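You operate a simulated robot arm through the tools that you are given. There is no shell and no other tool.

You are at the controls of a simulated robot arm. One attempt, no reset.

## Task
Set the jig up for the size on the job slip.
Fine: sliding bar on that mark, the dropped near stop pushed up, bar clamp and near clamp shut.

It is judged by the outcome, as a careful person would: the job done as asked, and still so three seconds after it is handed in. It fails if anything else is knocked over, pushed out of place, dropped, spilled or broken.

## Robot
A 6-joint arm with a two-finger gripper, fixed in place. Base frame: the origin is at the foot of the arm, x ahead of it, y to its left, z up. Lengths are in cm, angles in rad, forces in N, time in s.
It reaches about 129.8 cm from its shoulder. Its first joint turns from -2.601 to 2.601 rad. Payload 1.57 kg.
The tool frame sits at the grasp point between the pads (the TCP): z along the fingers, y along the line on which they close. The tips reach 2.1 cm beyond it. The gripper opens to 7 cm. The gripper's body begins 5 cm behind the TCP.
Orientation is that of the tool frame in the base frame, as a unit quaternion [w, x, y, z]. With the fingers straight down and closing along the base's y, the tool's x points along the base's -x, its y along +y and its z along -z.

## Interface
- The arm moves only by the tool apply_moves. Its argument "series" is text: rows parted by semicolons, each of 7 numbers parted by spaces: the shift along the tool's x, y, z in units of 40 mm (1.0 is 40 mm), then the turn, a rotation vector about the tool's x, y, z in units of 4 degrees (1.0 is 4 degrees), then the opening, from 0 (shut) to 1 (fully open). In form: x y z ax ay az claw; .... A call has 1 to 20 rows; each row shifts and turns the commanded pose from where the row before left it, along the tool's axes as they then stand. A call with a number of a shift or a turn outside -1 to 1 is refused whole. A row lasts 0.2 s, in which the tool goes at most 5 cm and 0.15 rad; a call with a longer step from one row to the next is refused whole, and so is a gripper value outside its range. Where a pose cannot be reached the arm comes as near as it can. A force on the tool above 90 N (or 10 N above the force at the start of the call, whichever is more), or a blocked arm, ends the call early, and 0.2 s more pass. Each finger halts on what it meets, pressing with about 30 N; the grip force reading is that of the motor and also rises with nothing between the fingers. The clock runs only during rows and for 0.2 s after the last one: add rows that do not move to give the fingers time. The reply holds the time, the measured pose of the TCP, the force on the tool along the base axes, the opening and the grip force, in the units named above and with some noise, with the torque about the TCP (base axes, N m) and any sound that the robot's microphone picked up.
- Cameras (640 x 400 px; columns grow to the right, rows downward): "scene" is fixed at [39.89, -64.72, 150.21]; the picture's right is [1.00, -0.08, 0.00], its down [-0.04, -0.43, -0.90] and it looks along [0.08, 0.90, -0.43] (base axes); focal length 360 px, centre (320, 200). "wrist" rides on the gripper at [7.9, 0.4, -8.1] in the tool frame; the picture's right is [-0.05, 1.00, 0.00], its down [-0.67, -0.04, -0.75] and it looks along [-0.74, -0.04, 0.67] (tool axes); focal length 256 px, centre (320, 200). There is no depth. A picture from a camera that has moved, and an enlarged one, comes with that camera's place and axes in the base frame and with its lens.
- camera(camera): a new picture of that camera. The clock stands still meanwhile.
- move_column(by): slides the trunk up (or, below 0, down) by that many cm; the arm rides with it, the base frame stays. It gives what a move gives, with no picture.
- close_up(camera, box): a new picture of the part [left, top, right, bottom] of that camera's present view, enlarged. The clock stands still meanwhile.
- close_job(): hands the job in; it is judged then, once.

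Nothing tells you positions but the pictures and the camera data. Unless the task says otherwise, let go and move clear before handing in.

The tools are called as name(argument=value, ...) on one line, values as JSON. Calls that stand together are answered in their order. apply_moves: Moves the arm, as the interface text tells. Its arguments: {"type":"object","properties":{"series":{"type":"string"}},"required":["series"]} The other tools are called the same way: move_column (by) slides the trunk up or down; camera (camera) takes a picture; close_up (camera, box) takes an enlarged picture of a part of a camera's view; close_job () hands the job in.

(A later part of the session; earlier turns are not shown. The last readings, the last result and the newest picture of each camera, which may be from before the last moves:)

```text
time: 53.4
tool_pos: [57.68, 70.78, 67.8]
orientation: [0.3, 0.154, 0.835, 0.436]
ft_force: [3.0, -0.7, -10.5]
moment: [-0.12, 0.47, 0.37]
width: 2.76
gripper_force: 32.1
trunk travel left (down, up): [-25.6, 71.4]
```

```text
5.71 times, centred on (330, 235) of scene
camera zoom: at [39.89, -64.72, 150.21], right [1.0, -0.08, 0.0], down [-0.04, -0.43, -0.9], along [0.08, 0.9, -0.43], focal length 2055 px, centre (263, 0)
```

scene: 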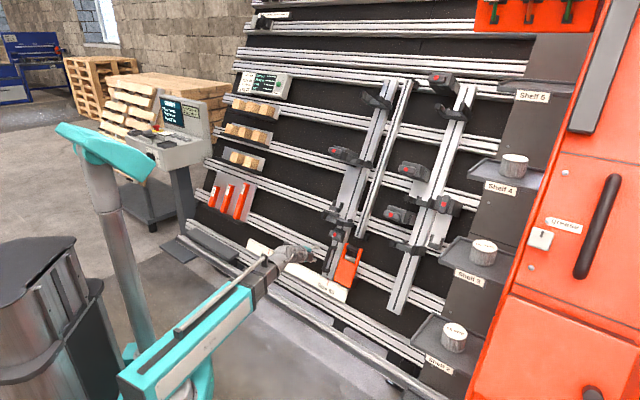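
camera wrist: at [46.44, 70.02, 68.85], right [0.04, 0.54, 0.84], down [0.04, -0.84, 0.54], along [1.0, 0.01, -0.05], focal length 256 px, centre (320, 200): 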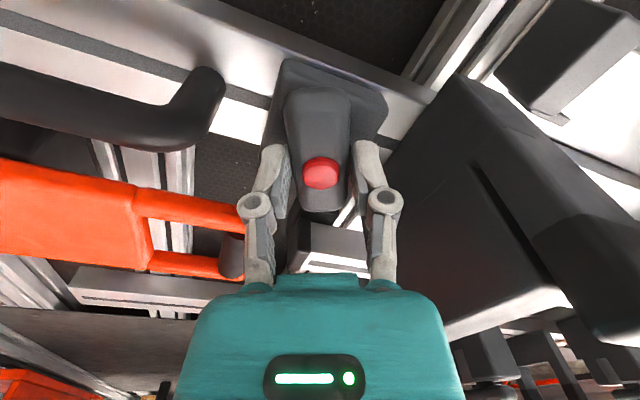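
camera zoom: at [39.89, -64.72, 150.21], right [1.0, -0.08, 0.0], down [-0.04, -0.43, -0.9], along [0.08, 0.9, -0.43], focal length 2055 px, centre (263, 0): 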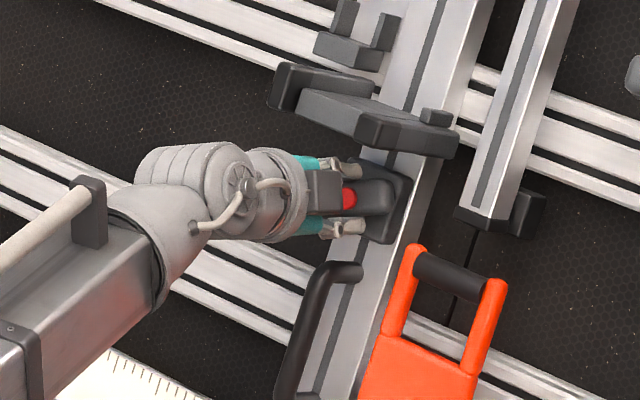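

The handle is turning relative to its block, so this is the opening direction. I'll continue to a full quarter turn.

apply_moves(series="0 0 0 0 0 -1 0; 0 0 0 0 0 -1 0; 0 0 0 0 0 -1 0; 0 0 0 0 0 -1 0; 0 0 0 0 0 -1 0; 0 0 0 0 0 -1 0; 0 0 0 0 0 -1 0; 0 0 0 0 0 -1 0; 0 0 0 0 0 0 0")

camera(camera="wrist")

```text
time: 55.4
tool_pos: [57.55, 70.82, 67.8]
orientation: [0.408, -0.082, 0.845, 0.336]
ft_force: [-1.1, -10.1, -16.0]
moment: [-0.44, 0.44, 0.09]
width: 2.81
gripper_force: 31.7
trunk travel left (down, up): [-25.6, 71.4]
```

```text
taken
camera wrist: at [47.22, 67.06, 65.71], right [-0.38, 0.75, 0.54], down [-0.02, -0.59, 0.81], along [0.93, 0.29, 0.24], focal length 256 px, centre (320, 200)
```

wrist: 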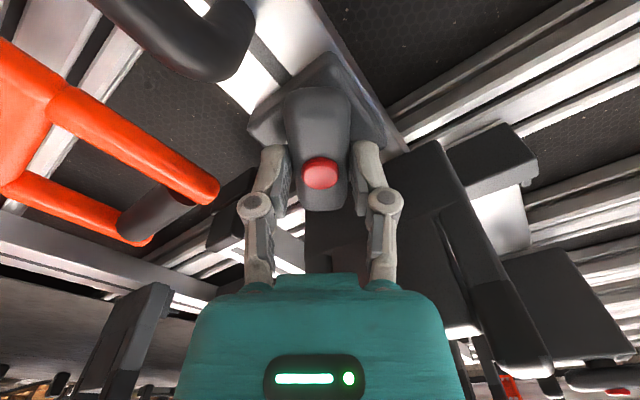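

About 56° turned. Finishing the quarter turn.

apply_moves(series="0 0 0 0 0 -1 0; 0 0 0 0 0 -1 0; 0 0 0 0 0 -1 0; 0 0 0 0 0 -1 0; 0 0 0 0 0 -1 0; 0 0 0 0 0 -1 0; 0 0 0 0 0 -1 0; 0 0 0 0 0 -1 0; 0 0 0 0 0 0 0")

camera(camera="wrist")

close_up(camera="scene", box=[290, 200, 370, 270])

```text
time: 57.4
tool_pos: [57.68, 70.78, 67.8]
orientation: [0.485, -0.312, 0.789, 0.211]
ft_force: [0.0, -4.1, -13.3]
moment: [-0.61, 0.47, 0.05]
width: 2.8
gripper_force: 32.3
trunk travel left (down, up): [-25.6, 71.4]
```

```text
taken
camera wrist: at [49.65, 63.67, 64.3], right [-0.68, 0.73, 0.08], down [-0.23, -0.31, 0.92], along [0.7, 0.61, 0.37], focal length 256 px, centre (320, 200)
```

wrist: 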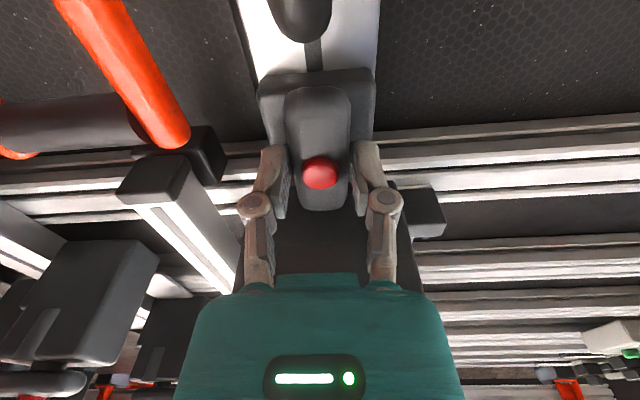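

```text
5.71 times, centred on (330, 235) of scene
camera zoom: at [39.89, -64.72, 150.21], right [1.0, -0.08, 0.0], down [-0.04, -0.43, -0.9], along [0.08, 0.9, -0.43], focal length 2055 px, centre (263, 0)
```

zoom: 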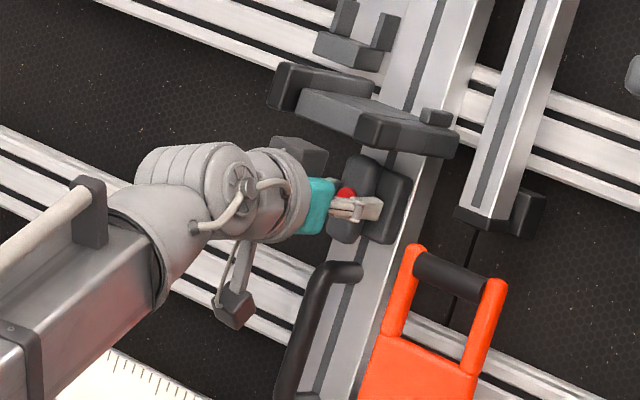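

The clamp handle now stands along the bar, like the other open clamp. Still holding it, I'll try a 1 cm leftward drag to see whether the bar runs free.

apply_moves(series="0 0 0 0 0 -0.5 0; 0 0 0 0 0 0 0; 0 0.13 0 0 0 0 0; 0 0.13 0 0 0 0 0; 0 0 0 0 0 0 0")

close_up(camera="scene", box=[304, 260, 368, 300])

camera(camera="wrist")

```text
time: 58.6
tool_pos: [56.83, 71.67, 67.87]
orientation: [0.488, -0.325, 0.784, 0.204]
ft_force: [-2.8, -1.1, -12.7]
moment: [-0.44, 0.54, 0.04]
width: 2.77
gripper_force: 32.1
trunk travel left (down, up): [-25.6, 71.4]
```

```text
10.00 times, centred on (336, 280) of scene
camera zoom: at [39.89, -64.72, 150.21], right [1.0, -0.08, 0.0], down [-0.04, -0.43, -0.9], along [0.08, 0.9, -0.43], focal length 3597 px, centre (160, -600)
```

zoom: 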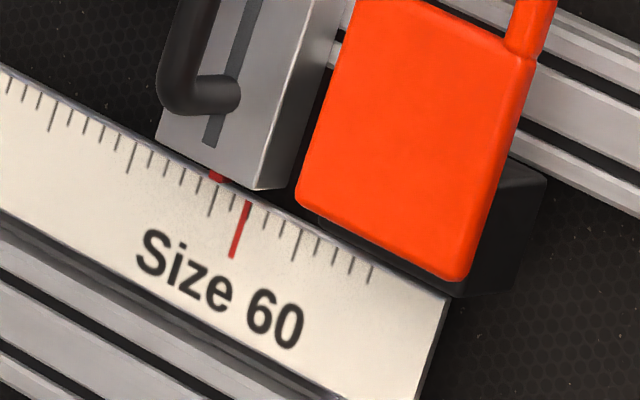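

```text
taken
camera wrist: at [48.94, 64.36, 64.29], right [-0.69, 0.72, 0.05], down [-0.24, -0.29, 0.93], along [0.68, 0.63, 0.37], focal length 256 px, centre (320, 200)
```

wrist: 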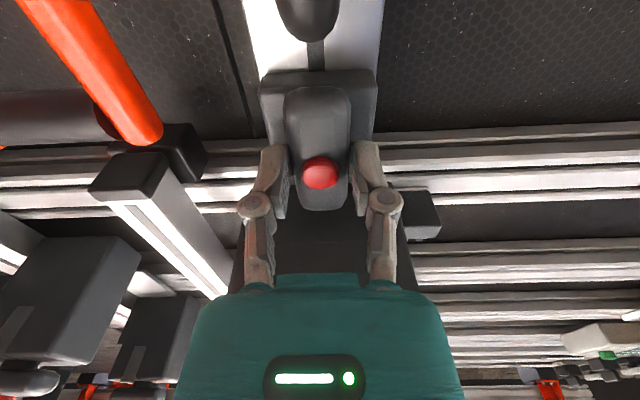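

The bar slides freely: the pointer moved about 1.2 cm off Size 60. I'll continue dragging it left along the rails in stages, watching the force.

apply_moves(series="0 0.3 0 0 0 0 0; 0 0.4 0 0 0 0 0; 0 0.4 0 0 0 0 0; 0 0.4 0 0 0 0 0; 0 0.4 0 0 0 0 0; 0 0.3 0 0 0 0 0; 0 0.2 0 0 0 0 0; 0 0 0 0 0 0 0")

camera(camera="scene")

camera(camera="wrist")

```text
time: 60.4
tool_pos: [50.1, 78.34, 67.79]
orientation: [0.489, -0.325, 0.784, 0.202]
ft_force: [-6.6, -6.2, -13.1]
moment: [-0.58, 0.5, 0.01]
width: 2.82
gripper_force: 32.8
trunk travel left (down, up): [-25.6, 71.4]
```

```text
taken
```

scene: 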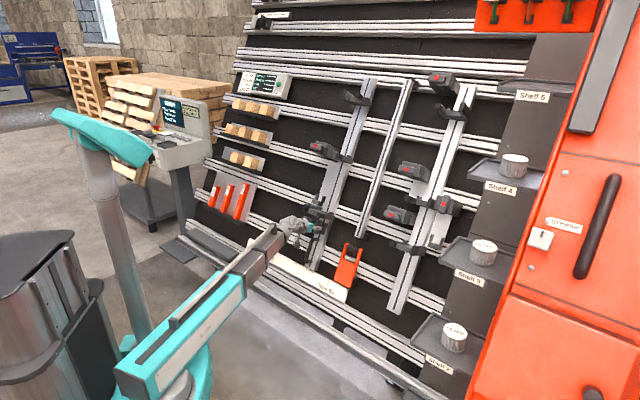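

```text
taken
camera wrist: at [42.24, 71.06, 64.31], right [-0.69, 0.72, 0.05], down [-0.24, -0.29, 0.93], along [0.68, 0.63, 0.37], focal length 256 px, centre (320, 200)
```

wrist: 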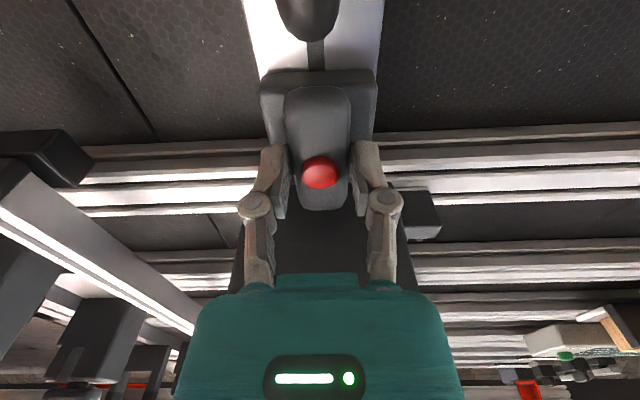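

Sliding smoothly with little force. I'll keep going another 12 cm, and keep an eye on the clearance between the sliding bar's outer clamp and the wood-block trays on the left.

apply_moves(series="0 0.3 -0.004 0 0 0 0; 0 0.4 -0.005 0 0 0 0; 0 0.4 -0.005 0 0 0 0; 0 0.4 -0.005 0 0 0 0; 0 0.4 -0.005 0 0 0 0; 0 0.4 -0.005 0 0 0 0; 0 0.4 -0.005 0 0 0 0; 0 0.3 -0.004 0 0 0 0; 0 0 0 0 0 0 0")

camera(camera="scene")

close_up(camera="scene", box=[230, 100, 390, 200])

close_up(camera="scene", box=[230, 200, 358, 280])

```text
time: 62.4
tool_pos: [41.74, 86.79, 67.81]
orientation: [0.49, -0.325, 0.783, 0.203]
ft_force: [9.2, 9.3, -6.6]
moment: [0.04, -0.04, -0.09]
width: 2.76
gripper_force: 32.0
trunk travel left (down, up): [-25.6, 71.4]
```

```text
taken
```

scene: 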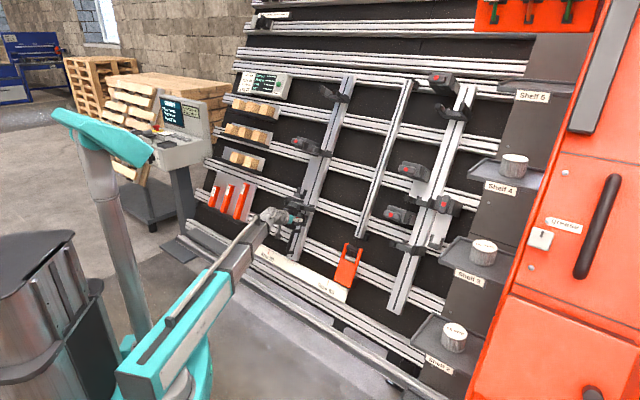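

```text
4.00 times, centred on (310, 150) of scene
camera zoom: at [39.89, -64.72, 150.21], right [1.0, -0.08, 0.0], down [-0.04, -0.43, -0.9], along [0.08, 0.9, -0.43], focal length 1439 px, centre (360, 400)
```

zoom: 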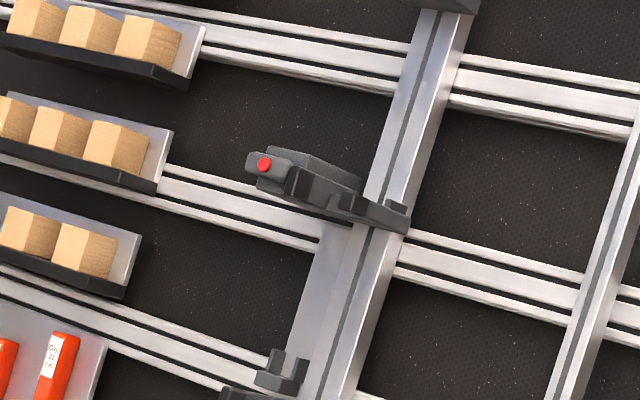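

```text
5.00 times, centred on (294, 240) of scene
camera zoom: at [39.89, -64.72, 150.21], right [1.0, -0.08, 0.0], down [-0.04, -0.43, -0.9], along [0.08, 0.9, -0.43], focal length 1798 px, centre (450, 0)
```

zoom: 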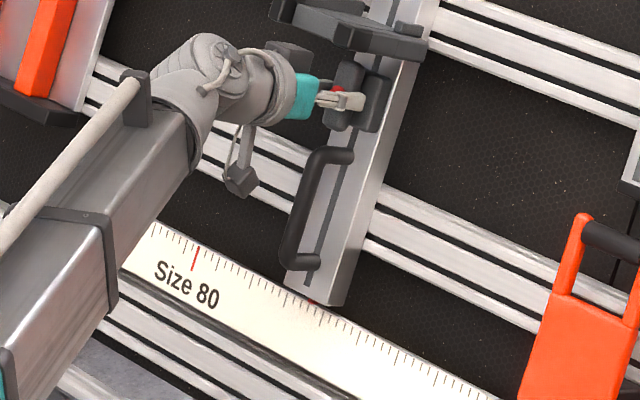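

The bar is about 15 cm short of Size 80, and the tray clearance looks fine. I'll zoom on the ruler to count the remaining ticks.

close_up(camera="scene", box=[258, 236, 306, 266])

apply_moves(series="0 0.3 0.002 0 0 0 0; 0 0.4 0.002 0 0 0 0; 0 0.4 0.002 0 0 0 0; 0 0.4 0.002 0 0 0 0; 0 0.4 0.002 0 0 0 0; 0 0.4 0.002 0 0 0 0; 0 0.3 0.002 0 0 0 0; 0 0 0 0 0 0 0")

close_up(camera="scene", box=[244, 232, 308, 272])

close_up(camera="scene", box=[230, 100, 390, 200])

camera(camera="scene")

```text
13.33 times, centred on (282, 251) of scene
camera zoom: at [39.89, -64.72, 150.21], right [1.0, -0.08, 0.0], down [-0.04, -0.43, -0.9], along [0.08, 0.9, -0.43], focal length 4796 px, centre (827, -480)
```

zoom: 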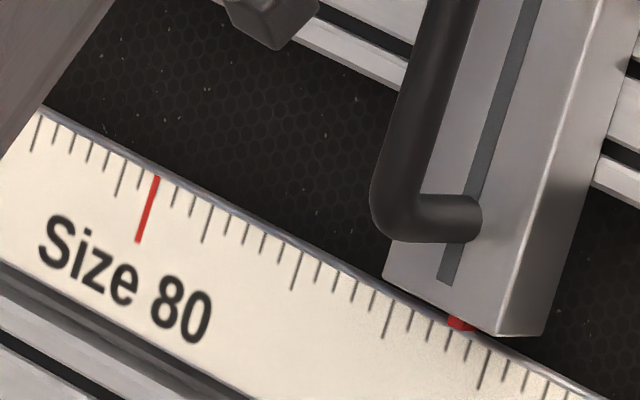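

```text
time: 64.2
tool_pos: [34.19, 94.16, 67.97]
orientation: [0.49, -0.325, 0.783, 0.203]
ft_force: [8.1, 10.2, -1.4]
moment: [-0.59, 0.52, -0.04]
width: 2.79
gripper_force: 31.9
trunk travel left (down, up): [-25.6, 71.4]
```

```text
10.00 times, centred on (276, 252) of scene
camera zoom: at [39.89, -64.72, 150.21], right [1.0, -0.08, 0.0], down [-0.04, -0.43, -0.9], along [0.08, 0.9, -0.43], focal length 3597 px, centre (760, -320)
```

zoom: 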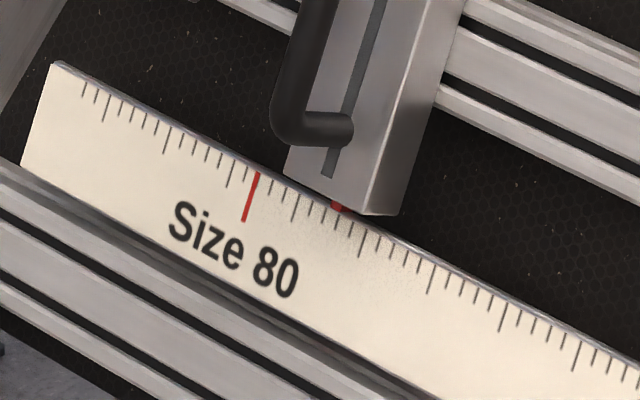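

```text
4.00 times, centred on (310, 150) of scene
camera zoom: at [39.89, -64.72, 150.21], right [1.0, -0.08, 0.0], down [-0.04, -0.43, -0.9], along [0.08, 0.9, -0.43], focal length 1439 px, centre (360, 400)
```

zoom: 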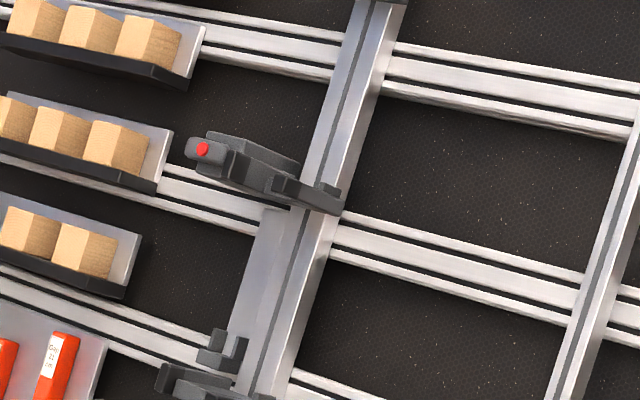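

```text
taken
```

scene: 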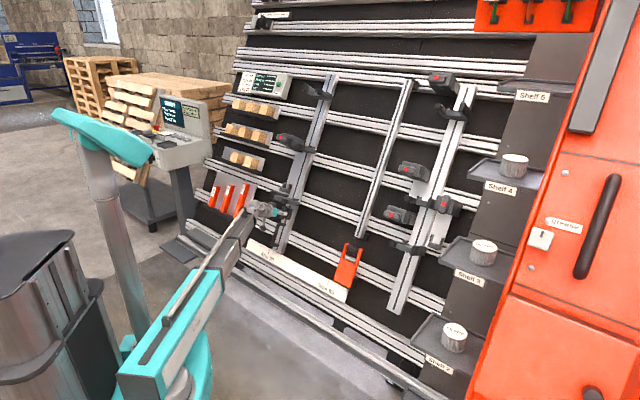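

About 6 tick marks (≈6 cm) remain to Size 80. I'll move 5.2 cm and then fine-tune.

apply_moves(series="0 0.25 0 0 0 0 0; 0 0.35 0 0 0 0 0; 0 0.35 0 0 0 0 0; 0 0.25 0 0 0 0 0; 0 0.1 0 0 0 0 0; 0 0 0 0 0 0 0")

close_up(camera="scene", box=[254, 238, 286, 258])

close_up(camera="scene", box=[230, 100, 390, 200])

camera(camera="wrist")

```text
time: 65.6
tool_pos: [30.53, 97.89, 67.81]
orientation: [0.49, -0.325, 0.783, 0.203]
ft_force: [15.8, 12.6, -1.5]
moment: [0.16, -0.18, -0.11]
width: 2.78
gripper_force: 31.9
trunk travel left (down, up): [-25.6, 71.4]
```

```text
16.00 times, centred on (270, 248) of scene
camera zoom: at [39.89, -64.72, 150.21], right [1.0, -0.08, 0.0], down [-0.04, -0.43, -0.9], along [0.08, 0.9, -0.43], focal length 5755 px, centre (1120, -568)
```

zoom: 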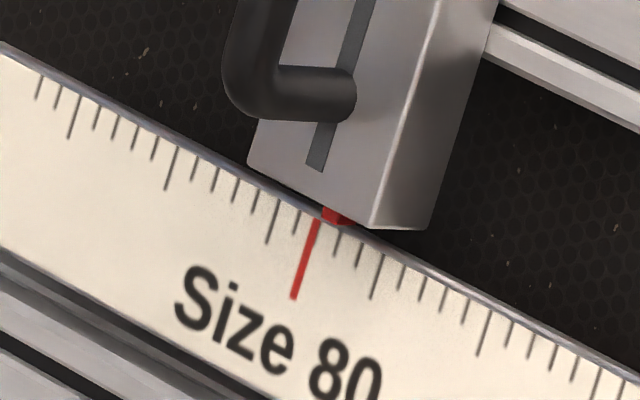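

```text
4.00 times, centred on (310, 150) of scene
camera zoom: at [39.89, -64.72, 150.21], right [1.0, -0.08, 0.0], down [-0.04, -0.43, -0.9], along [0.08, 0.9, -0.43], focal length 1439 px, centre (360, 400)
```

zoom: 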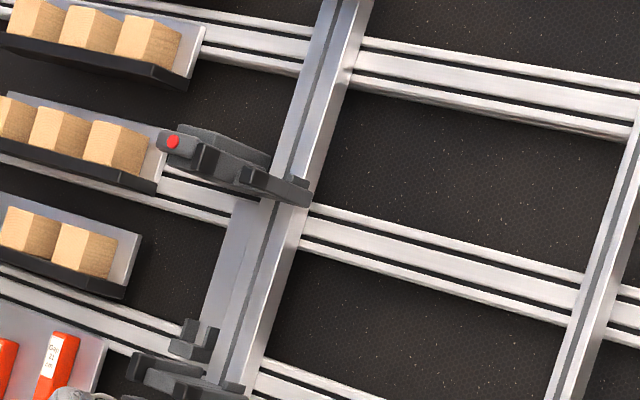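

```text
taken
camera wrist: at [22.69, 90.58, 64.3], right [-0.69, 0.72, 0.05], down [-0.24, -0.29, 0.93], along [0.68, 0.63, 0.38], focal length 256 px, centre (320, 200)
```

wrist: 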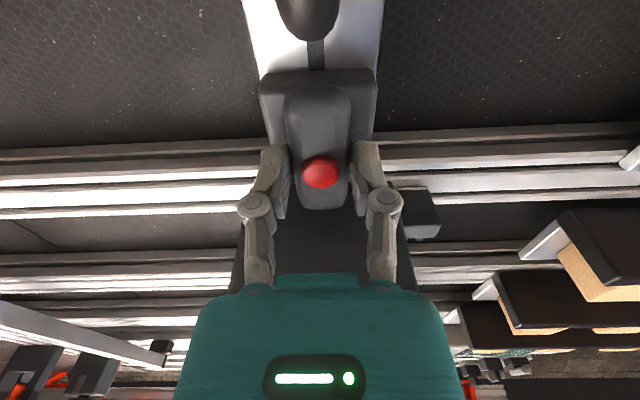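

Nearly there; allowing for parallax (pointer sits slightly proud of the ruler), about 1.3 cm remains. I'll move that, then take a square-on look.

apply_moves(series="0 0.11 0 0 0 0 0; 0 0.11 0 0 0 0 0; 0 0.11 0 0 0 0 0; 0 0 0 0 0 0 0; 0 0 0 0 0 0 0")

close_up(camera="scene", box=[254, 238, 286, 258])

close_up(camera="scene", box=[230, 100, 310, 150])

```text
time: 66.8
tool_pos: [29.43, 98.83, 67.89]
orientation: [0.489, -0.326, 0.783, 0.204]
ft_force: [12.0, 27.7, 6.0]
moment: [0.33, -0.16, 0.08]
width: 2.81
gripper_force: 31.8
trunk travel left (down, up): [-25.6, 71.4]
```

```text
16.00 times, centred on (270, 248) of scene
camera zoom: at [39.89, -64.72, 150.21], right [1.0, -0.08, 0.0], down [-0.04, -0.43, -0.9], along [0.08, 0.9, -0.43], focal length 5755 px, centre (1120, -568)
```

zoom: 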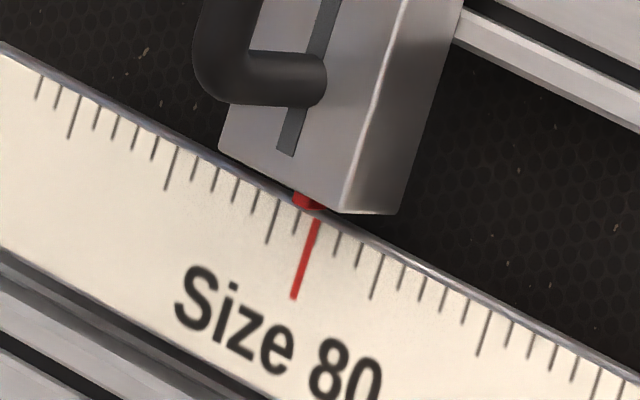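

```text
8.00 times, centred on (270, 125) of scene
camera zoom: at [39.89, -64.72, 150.21], right [1.0, -0.08, 0.0], down [-0.04, -0.43, -0.9], along [0.08, 0.9, -0.43], focal length 2877 px, centre (720, 800)
```

zoom: 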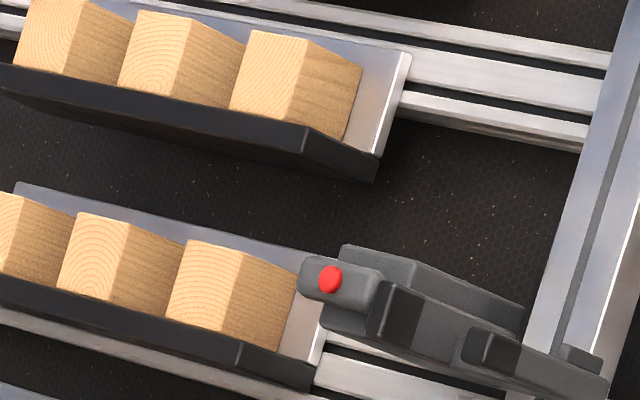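

The pointer is now close to the Size 80 line. To judge it without parallax, I'll release the knob, back out and drop the wrist camera level with the ruler.

apply_moves(series="0 0 0 0 0 0 0.3; 0 0 0 0 0 0 0.6; 0 0 0 0 0 0 0.65; 0 0 0 0 0 0 0.65; 0 0 0 0 0 0 0.65")

apply_moves(series="0.1 0 -0.3 0 0 0 0.65; 0.3 0 -0.7 0 0 0 0.65; 0.3 0 -0.7 0 0 0 0.65; 0.3 0 -0.7 0 0 0 0.65; 0.3 0 -0.7 0 0 0 0.65; 0 0 0 0 0 0 0.65")

move_column(by=-18)

camera(camera="wrist")

camera(camera="scene")

```text
time: 68.0
tool_pos: [29.48, 98.65, 67.84]
orientation: [0.49, -0.325, 0.784, 0.203]
ft_force: [0.4, 0.1, 0.2]
moment: [0.02, -0.02, 0.0]
width: 4.57
gripper_force: 0.1
trunk travel left (down, up): [-25.6, 71.4]
```

```text
time: 69.4
tool_pos: [20.04, 89.25, 67.94]
orientation: [0.491, -0.324, 0.783, 0.203]
ft_force: [-1.4, -0.2, -0.2]
moment: [-0.01, 0.01, 0.03]
width: 4.57
gripper_force: 0.1
out of reach, approached as far as the arm can: row 3, 4
trunk travel left (down, up): [-25.6, 71.4]
```

```text
time: 71.4
tool_pos: [20.19, 89.4, 49.86]
orientation: [0.49, -0.324, 0.783, 0.203]
ft_force: [-0.4, 0.8, 0.6]
moment: [0.01, -0.04, 0.0]
width: 4.57
gripper_force: 0.0
trunk travel left (down, up): [-7.6, 89.4]
```

```text
taken
camera wrist: at [12.3, 81.98, 46.4], right [-0.69, 0.72, 0.05], down [-0.24, -0.29, 0.92], along [0.68, 0.63, 0.38], focal length 256 px, centre (320, 200)
```

wrist: 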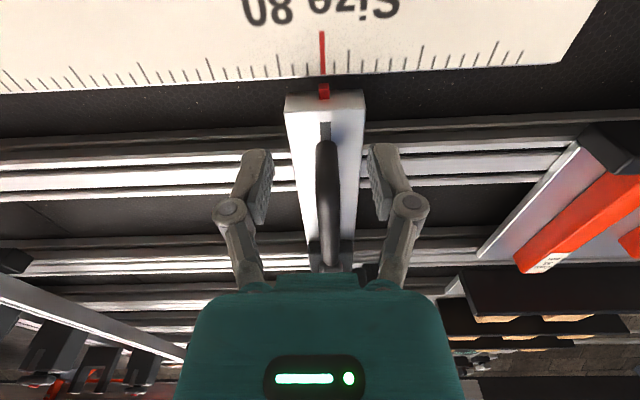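

```text
taken
```

scene: 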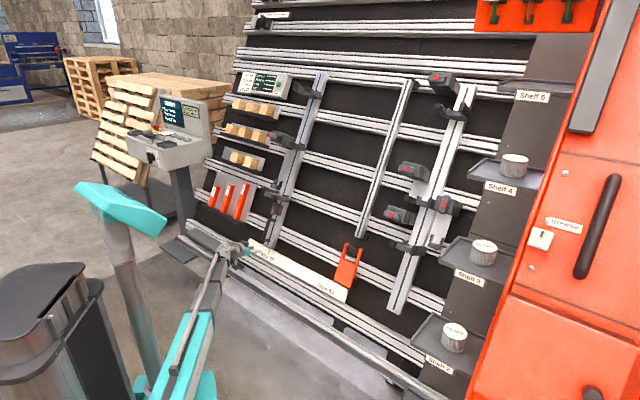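

This is a clean square-on view of pointer and mark; zooming in.

close_up(camera="wrist", box=[288, 30, 360, 110])

close_up(camera="wrist", box=[240, 0, 400, 100])

close_up(camera="scene", box=[254, 238, 286, 258])

```text
5.00 times, centred on (324, 70) of wrist
camera zoom: at [12.3, 81.98, 46.4], right [-0.69, 0.72, 0.05], down [-0.24, -0.29, 0.92], along [0.68, 0.63, 0.38], focal length 1280 px, centre (300, 850)
```

zoom: 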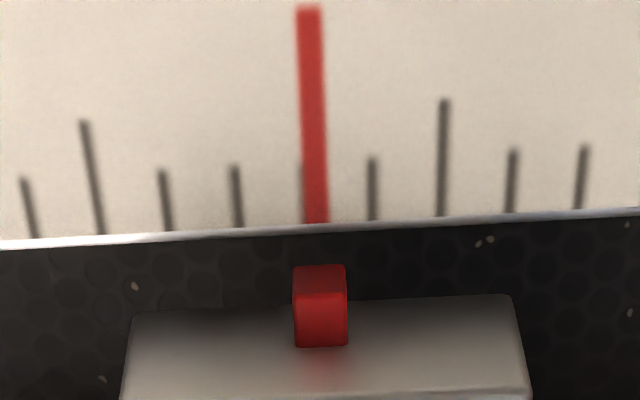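

```text
4.00 times, centred on (320, 50) of wrist
camera zoom: at [12.3, 81.98, 46.4], right [-0.69, 0.72, 0.05], down [-0.24, -0.29, 0.92], along [0.68, 0.63, 0.38], focal length 1024 px, centre (320, 800)
```

zoom: 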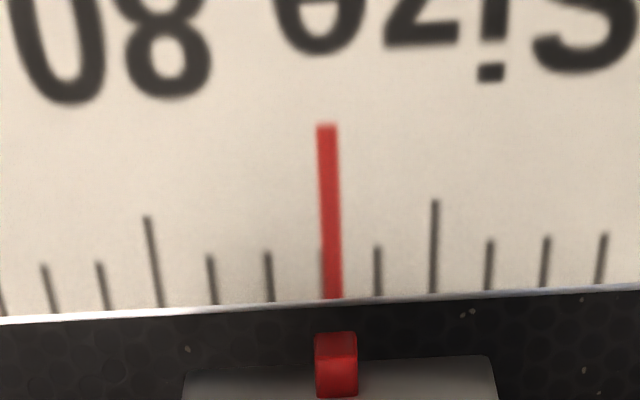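

```text
16.00 times, centred on (270, 248) of scene
camera zoom: at [39.89, -64.72, 150.21], right [1.0, -0.08, 0.0], down [-0.04, -0.43, -0.9], along [0.08, 0.9, -0.43], focal length 5755 px, centre (1120, -568)
```

zoom: 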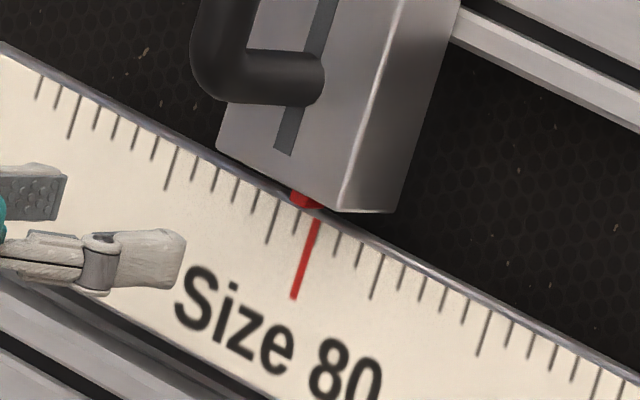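

The pointer sits right on the Size 80 line (within about half a millimetre). Now I'll go back up, re-grip the knob without disturbing the bar, and turn it shut.

move_column(by=18)

apply_moves(series="-0.359 0 0.736 0 0 0 0.65; -0.359 0 0.736 0 0 0 0.65; -0.359 0 0.736 0 0 0 0.65; 0 0 0 0 0 0 0.65")

camera(camera="wrist")

```text
time: 73.4
tool_pos: [20.16, 89.4, 67.91]
orientation: [0.49, -0.324, 0.783, 0.202]
ft_force: [-0.2, 0.5, -1.0]
moment: [-0.01, -0.02, 0.0]
width: 4.56
gripper_force: 0.0
trunk travel left (down, up): [-25.6, 71.4]
```

```text
time: 74.4
tool_pos: [27.2, 96.13, 67.91]
orientation: [0.492, -0.325, 0.782, 0.204]
ft_force: [-0.1, -0.4, 0.9]
moment: [0.04, 0.0, -0.01]
width: 4.58
gripper_force: 0.1
trunk travel left (down, up): [-25.6, 71.4]
```

```text
taken
camera wrist: at [19.31, 88.81, 64.4], right [-0.69, 0.72, 0.05], down [-0.24, -0.29, 0.92], along [0.68, 0.63, 0.38], focal length 256 px, centre (320, 200)
```

wrist: 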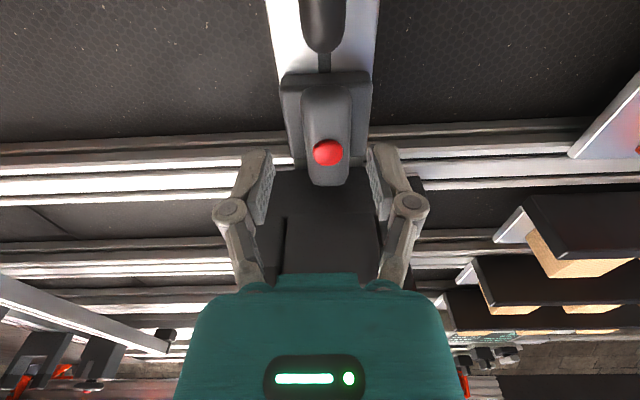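

The knob is just ahead, slightly left of centre. I'll move in the last 3.5 cm with a small left correction and check before closing.

apply_moves(series="-0.19 0.04 0.39 0 0 0 0.65; -0.19 0.04 0.39 0 0 0 0.65; 0 0 0 0 0 0 0.65")

camera(camera="wrist")

```text
time: 75.2
tool_pos: [29.28, 98.83, 67.96]
orientation: [0.49, -0.324, 0.783, 0.203]
ft_force: [-0.2, -0.2, -0.1]
moment: [-0.01, 0.0, -0.03]
width: 4.57
gripper_force: 0.0
trunk travel left (down, up): [-25.6, 71.4]
```

```text
taken
camera wrist: at [21.5, 91.55, 64.39], right [-0.69, 0.72, 0.05], down [-0.24, -0.29, 0.92], along [0.68, 0.63, 0.38], focal length 256 px, centre (320, 200)
```

wrist: 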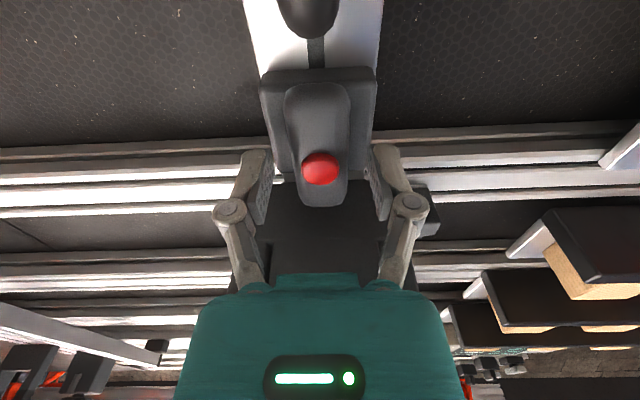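

Centred on the knob. Closing and starting to turn it shut.

apply_moves(series="0 0 0 0 0 0 0.45; 0 0 0 0 0 0 0.4; 0 0 0 0 0 0 0.3; 0 0 0 0 0 0 0; 0 0 0 0 0 0 0")

close_up(camera="scene", box=[254, 238, 286, 258])

camera(camera="wrist")

```text
time: 76.4
tool_pos: [29.4, 98.98, 67.98]
orientation: [0.491, -0.324, 0.783, 0.203]
ft_force: [-0.7, 0.6, 0.8]
moment: [0.07, -0.04, 0.09]
width: 2.79
gripper_force: 32.1
trunk travel left (down, up): [-25.6, 71.4]
```

```text
16.00 times, centred on (270, 248) of scene
camera zoom: at [39.89, -64.72, 150.21], right [1.0, -0.08, 0.0], down [-0.04, -0.43, -0.9], along [0.08, 0.9, -0.43], focal length 5755 px, centre (1120, -568)
```

zoom: 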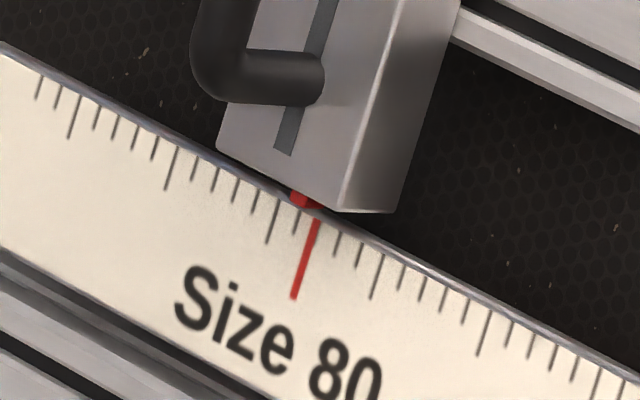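

```text
taken
camera wrist: at [21.5, 91.54, 64.39], right [-0.69, 0.72, 0.05], down [-0.24, -0.29, 0.92], along [0.68, 0.63, 0.38], focal length 256 px, centre (320, 200)
```

wrist: 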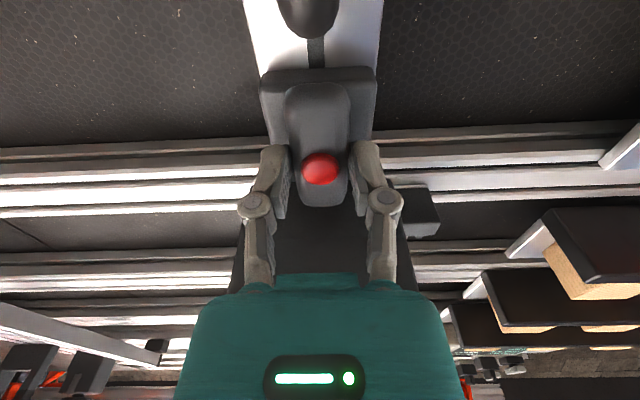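

The pointer stayed put. Now turning the handle a quarter turn back across the bar.

apply_moves(series="0 0 0 0 0 1 0; 0 0 0 0 0 1 0; 0 0 0 0 0 1 0; 0 0 0 0 0 1 0; 0 0 0 0 0 1 0; 0 0 0 0 0 1 0; 0 0 0 0 0 1 0; 0 0 0 0 0 1 0; 0 0 0 0 0 1 0; 0 0 0 0 0 1 0; 0 0 0 0 0 1 0; 0 0 0 0 0 0 0")

camera(camera="wrist")

close_up(camera="scene", box=[254, 238, 286, 258])

```text
time: 79.0
tool_pos: [29.33, 98.94, 67.88]
orientation: [0.379, -0.007, 0.847, 0.372]
ft_force: [-5.2, -14.0, -8.1]
moment: [-0.16, -0.31, -0.59]
width: 2.79
gripper_force: 32.0
trunk travel left (down, up): [-25.6, 71.4]
```

```text
taken
camera wrist: at [18.39, 96.21, 66.65], right [-0.26, 0.71, 0.66], down [0.01, -0.68, 0.73], along [0.97, 0.19, 0.17], focal length 256 px, centre (320, 200)
```

wrist: 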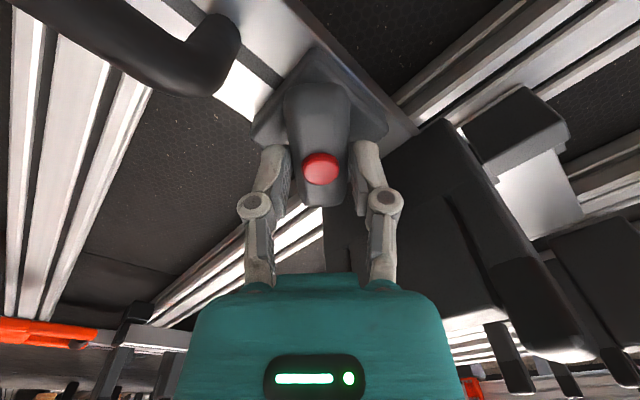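

```text
16.00 times, centred on (270, 248) of scene
camera zoom: at [39.89, -64.72, 150.21], right [1.0, -0.08, 0.0], down [-0.04, -0.43, -0.9], along [0.08, 0.9, -0.43], focal length 5755 px, centre (1120, -568)
```

zoom: 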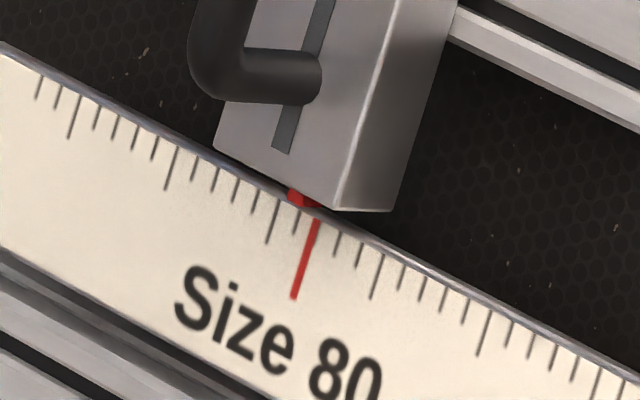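

The bar crept about 1.5 mm left while turning, so I'll ease it back slightly and finish the turn.

apply_moves(series="-0.035 -0.036 0 0 0 0 0; 0 0 0 0 0 0 0; 0 0 0 0 0 1 0; 0 0 0 0 0 1 0; 0 0 0 0 0 1 0; 0 0 0 0 0 1 0; 0 0 0 0 0 1 0; 0 0 0 0 0 0 0")

close_up(camera="scene", box=[254, 238, 286, 258])

```text
time: 80.8
tool_pos: [29.31, 98.83, 67.88]
orientation: [0.309, 0.141, 0.836, 0.432]
ft_force: [-9.3, -9.1, -9.5]
moment: [-0.24, -0.07, -0.59]
width: 2.81
gripper_force: 31.9
trunk travel left (down, up): [-25.6, 71.4]
```

```text
16.00 times, centred on (270, 248) of scene
camera zoom: at [39.89, -64.72, 150.21], right [1.0, -0.08, 0.0], down [-0.04, -0.43, -0.9], along [0.08, 0.9, -0.43], focal length 5755 px, centre (1120, -568)
```

zoom: 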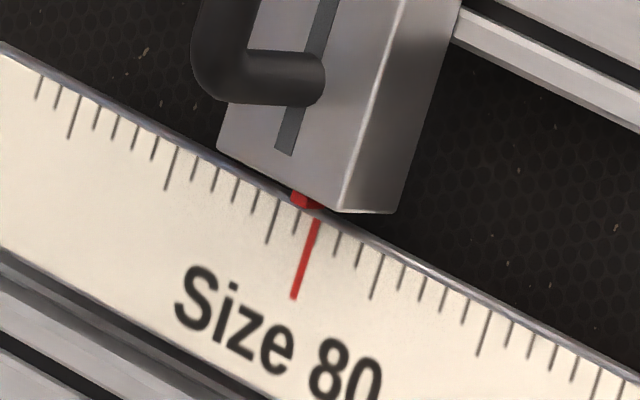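

The pointer is back on the mark. Finishing the last ~26° of the turn.

apply_moves(series="0 0 0 0 0 1 0; 0 0 0 0 0 1 0; 0 0 0 0 0 1 0; 0 0 0 0 0 0 0; 0 0 0 0 0 1 0; 0 0 0 0 0 1 0; 0 0 0 0 0 1 0; 0 0 0 0 0 0 0")

close_up(camera="scene", box=[254, 238, 286, 258])

camera(camera="wrist")

```text
time: 82.6
tool_pos: [29.42, 98.86, 67.91]
orientation: [0.212, 0.311, 0.788, 0.487]
ft_force: [-9.2, -9.8, -12.2]
moment: [-0.48, 0.1, -0.7]
width: 2.81
gripper_force: 32.3
trunk travel left (down, up): [-25.6, 71.4]
```

```text
16.00 times, centred on (270, 248) of scene
camera zoom: at [39.89, -64.72, 150.21], right [1.0, -0.08, 0.0], down [-0.04, -0.43, -0.9], along [0.08, 0.9, -0.43], focal length 5755 px, centre (1120, -568)
```

zoom: 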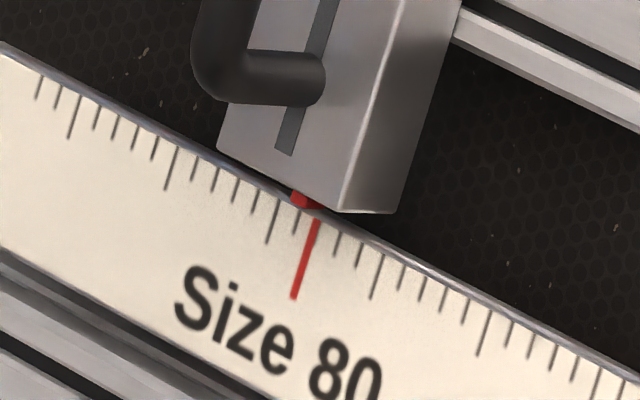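

```text
taken
camera wrist: at [18.76, 99.3, 71.62], right [0.32, 0.29, 0.9], down [-0.01, -0.95, 0.31], along [0.95, -0.11, -0.3], focal length 256 px, centre (320, 200)
```

wrist: 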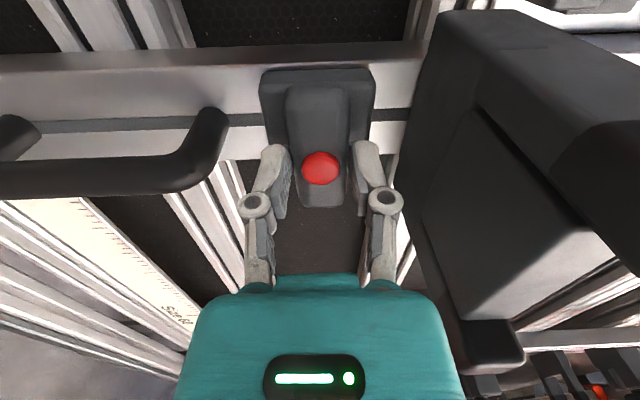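

The handle is across the bar again. I'll press a few more degrees to seat it fully, then test that the bar is really locked with a light tug.

apply_moves(series="0 0 0 0 0 0.7 0; 0 0 0 0 0 0.5 0; 0 0 0 0 0 0 0")

apply_moves(series="-0.1 0 0 0 0 0 0; 0 0 0 0 0 0 0")

close_up(camera="scene", box=[254, 238, 286, 258])

```text
time: 83.4
tool_pos: [29.45, 98.62, 67.86]
orientation: [0.192, 0.342, 0.775, 0.495]
ft_force: [-3.7, -11.0, -13.4]
moment: [-0.98, -0.41, -0.13]
width: 2.84
gripper_force: 31.8
trunk travel left (down, up): [-25.6, 71.4]
```

```text
time: 84.0
tool_pos: [29.45, 98.69, 67.92]
orientation: [0.19, 0.341, 0.775, 0.497]
ft_force: [-13.8, 18.9, -5.0]
moment: [-0.44, -0.01, 0.44]
width: 2.86
gripper_force: 32.1
trunk travel left (down, up): [-25.6, 71.4]
```

```text
16.00 times, centred on (270, 248) of scene
camera zoom: at [39.89, -64.72, 150.21], right [1.0, -0.08, 0.0], down [-0.04, -0.43, -0.9], along [0.08, 0.9, -0.43], focal length 5755 px, centre (1120, -568)
```

zoom: 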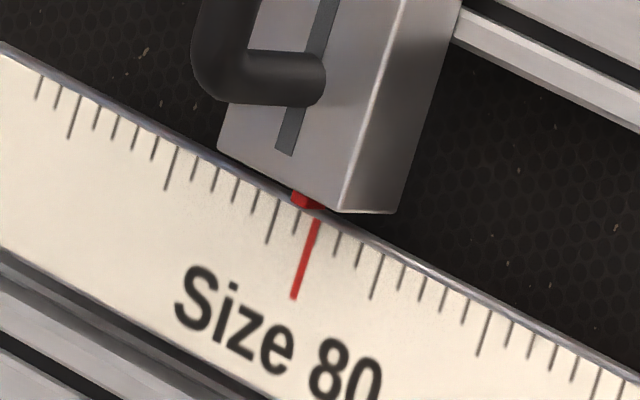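

Locked: it resists 23 N with no movement and the pointer is on the mark. I'll relax, open and back straight out, then turn the wrist back.

apply_moves(series="0.1 0 0 0 0 0 0; 0 0 0 0 0 0 0.3; 0 0 0 0 0 0 0.66; 0 0 0 0 0 0 0.66; 0 0 0 0 0 0 0.66; 0 0 0 0 0 0 0.66")

apply_moves(series="0 -0.15 -0.3 0 0 0 0.66; 0 -0.35 -0.72 0 0 0 0.66; 0 -0.35 -0.72 0 0 0 0.66; 0 -0.35 -0.72 0 0 0 0.66; 0 -0.35 -0.72 0 0 0 0.66; 0 0 0 0 0 0 0.66")

close_up(camera="scene", box=[244, 190, 308, 260])

camera(camera="scene")

```text
time: 85.4
tool_pos: [29.37, 98.63, 67.94]
orientation: [0.193, 0.343, 0.774, 0.496]
ft_force: [-0.1, -0.5, -0.2]
moment: [0.04, -0.01, -0.02]
width: 4.63
gripper_force: 0.1
trunk travel left (down, up): [-25.6, 71.4]
```

```text
time: 86.8
tool_pos: [19.29, 88.93, 67.96]
orientation: [0.191, 0.343, 0.775, 0.495]
ft_force: [0.4, 0.4, -0.1]
moment: [0.01, 0.02, -0.01]
width: 4.61
gripper_force: 0.0
trunk travel left (down, up): [-25.6, 71.4]
```

```text
5.71 times, centred on (276, 225) of scene
camera zoom: at [39.89, -64.72, 150.21], right [1.0, -0.08, 0.0], down [-0.04, -0.43, -0.9], along [0.08, 0.9, -0.43], focal length 2055 px, centre (571, 57)
```

zoom: 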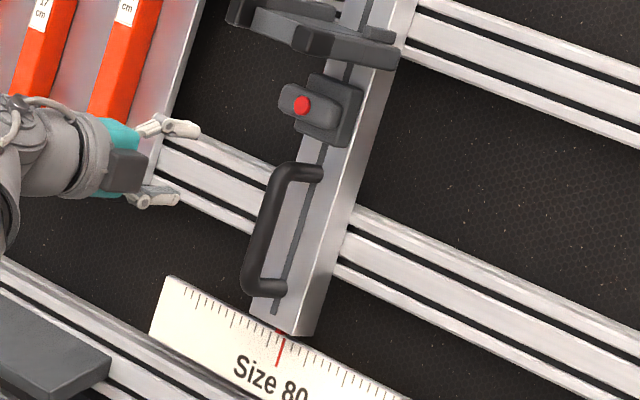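

```text
taken
```

scene: 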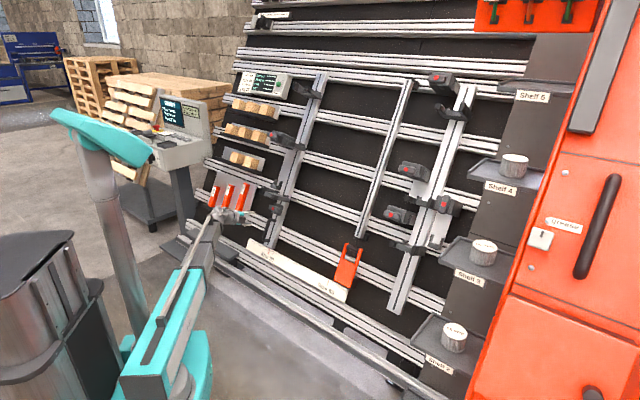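

Bar clamp is shut and the pointer on Size 80. Next I'll turn the wrist back and travel right along the wall toward the near stop.

apply_moves(series="0 0 0 0 0 -1 0.7; 0 0 0 0 0 -1 0.7; 0 0 0 0 0 -1 0.7; 0 0 0 0 0 -1 0.7; 0 0 0 0 0 -1 0.7; 0 0 0 0 0 -1 0.7; 0 0 0 0 0 -1 0.7; 0 0 0 0 0 -1 0.7; 0 0 0 0 0 -1 0.7; 0 0 0 0 0 -1 0.7; 0 0 0 0 0 -1 0.7; 0 0 0 0 0 -1 0.7; 0 0 0 0 0 0 0.7")

apply_moves(series="0 0 0 0 0 -1 0.7; 0 0 0 0 0 -1 0.7; 0 0 0 0 0 -1 0.7; 0 0 0 0 0 -1 0.7; 0 0 0 0 0 -1 0.7; 0 0 0 0 0 -1 0.7; 0 0 0 0 0 -1 0.7; 0 0 0 0 0 -1 0.7; 0 0 0 0 0 -1 0.7; 0 0 0 0 0 -1 0.7; 0 0 0 0 0 -1 0.7; 0 0 0 0 0 -0.4 0.7; 0 0 0 0 0 0 0.7")

```text
time: 89.6
tool_pos: [18.99, 89.0, 67.92]
orientation: [0.377, -0.002, 0.847, 0.374]
ft_force: [0.0, 0.4, -0.5]
moment: [0.02, 0.01, 0.0]
width: 4.88
gripper_force: 0.1
trunk travel left (down, up): [-25.6, 71.4]
```

```text
time: 92.4
tool_pos: [19.1, 88.98, 67.98]
orientation: [0.493, -0.33, 0.779, 0.201]
ft_force: [-0.8, -0.1, -0.2]
moment: [0.0, 0.02, -0.06]
width: 4.92
gripper_force: 0.1
trunk travel left (down, up): [-25.6, 71.4]
```

Raising the trunk and moving right along the wall, well clear of it.

move_column(by=30)

apply_moves(series="0 -0.95 0 0 0 0 0.8; 0 -0.95 0 0 0 0 0.8; 0 -0.95 0 0 0 0 0.8; 0 -0.95 0 0 0 0 0.8; 0 -0.95 0 0 0 0 0.8; 0 -0.95 0 0 0 0 0.8; 0 -0.95 0 0 0 0 0.8; 0 -0.95 0 0 0 0 0.8; 0 -0.95 0 0 0 0 0.8; 0 -0.95 0 0 0 0 0.8; 0 -0.95 0 0 0 0 0.8; 0 0 0 0 0 0 0.8")

camera(camera="scene")

```text
time: 95.4
tool_pos: [19.17, 88.84, 97.92]
orientation: [0.493, -0.329, 0.78, 0.199]
ft_force: [-0.8, 0.2, 0.4]
moment: [-0.04, 0.0, 0.0]
width: 4.89
gripper_force: 0.1
trunk travel left (down, up): [-55.6, 41.4]
```

```text
time: 98.0
tool_pos: [48.77, 59.63, 97.92]
orientation: [0.492, -0.331, 0.78, 0.201]
ft_force: [0.2, -0.5, -0.9]
moment: [0.0, 0.01, -0.04]
width: 5.59
gripper_force: 0.0
out of reach, approached as far as the arm can: row 3
trunk travel left (down, up): [-55.6, 41.4]
```

```text
taken
```

scene: 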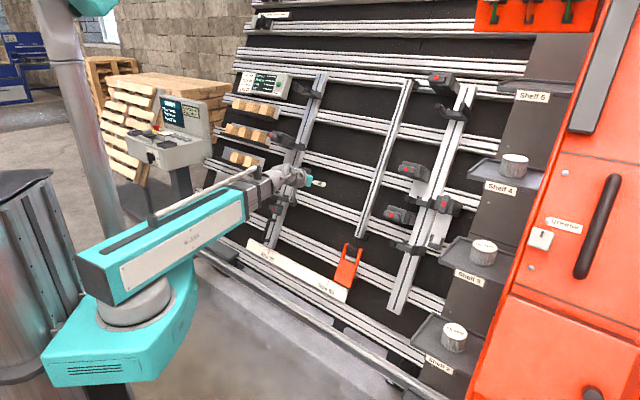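

Continuing right toward the near stop.

apply_moves(series="0 -0.95 0 0 0 0 0.8; 0 -0.95 0 0 0 0 0.8; 0 -0.95 0 0 0 0 0.8; 0 -0.95 0 0 0 0 0.8; 0 -0.95 0 0 0 0 0.8; 0 -0.95 0 0 0 0 0.8; 0 -0.95 0 0 0 0 0.8; 0 -0.95 0 0 0 0 0.8; 0 -0.95 0 0 0 0 0.8; 0 -0.95 0 0 0 0 0.8; 0 -0.6 0 0 0 0 0.8; 0 0 0 0 0 0 0.8")

camera(camera="wrist")

camera(camera="scene")

```text
time: 100.6
tool_pos: [77.56, 31.23, 97.98]
orientation: [0.492, -0.33, 0.781, 0.199]
ft_force: [0.8, 0.9, 0.4]
moment: [0.01, 0.0, 0.01]
width: 5.59
gripper_force: 0.1
out of reach, approached as far as the arm can: row 5
trunk travel left (down, up): [-55.6, 41.4]
```

```text
taken
camera wrist: at [69.75, 23.93, 94.4], right [-0.69, 0.72, 0.04], down [-0.25, -0.29, 0.92], along [0.67, 0.63, 0.38], focal length 256 px, centre (320, 200)
```

wrist: 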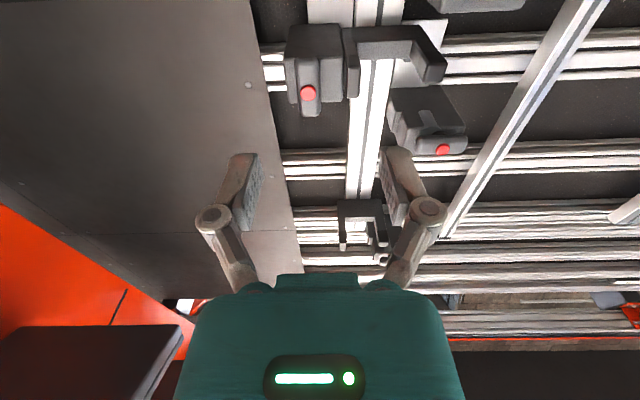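

```text
taken
```

scene: 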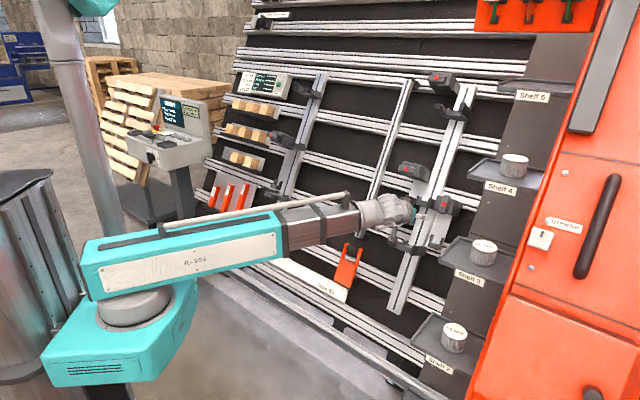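

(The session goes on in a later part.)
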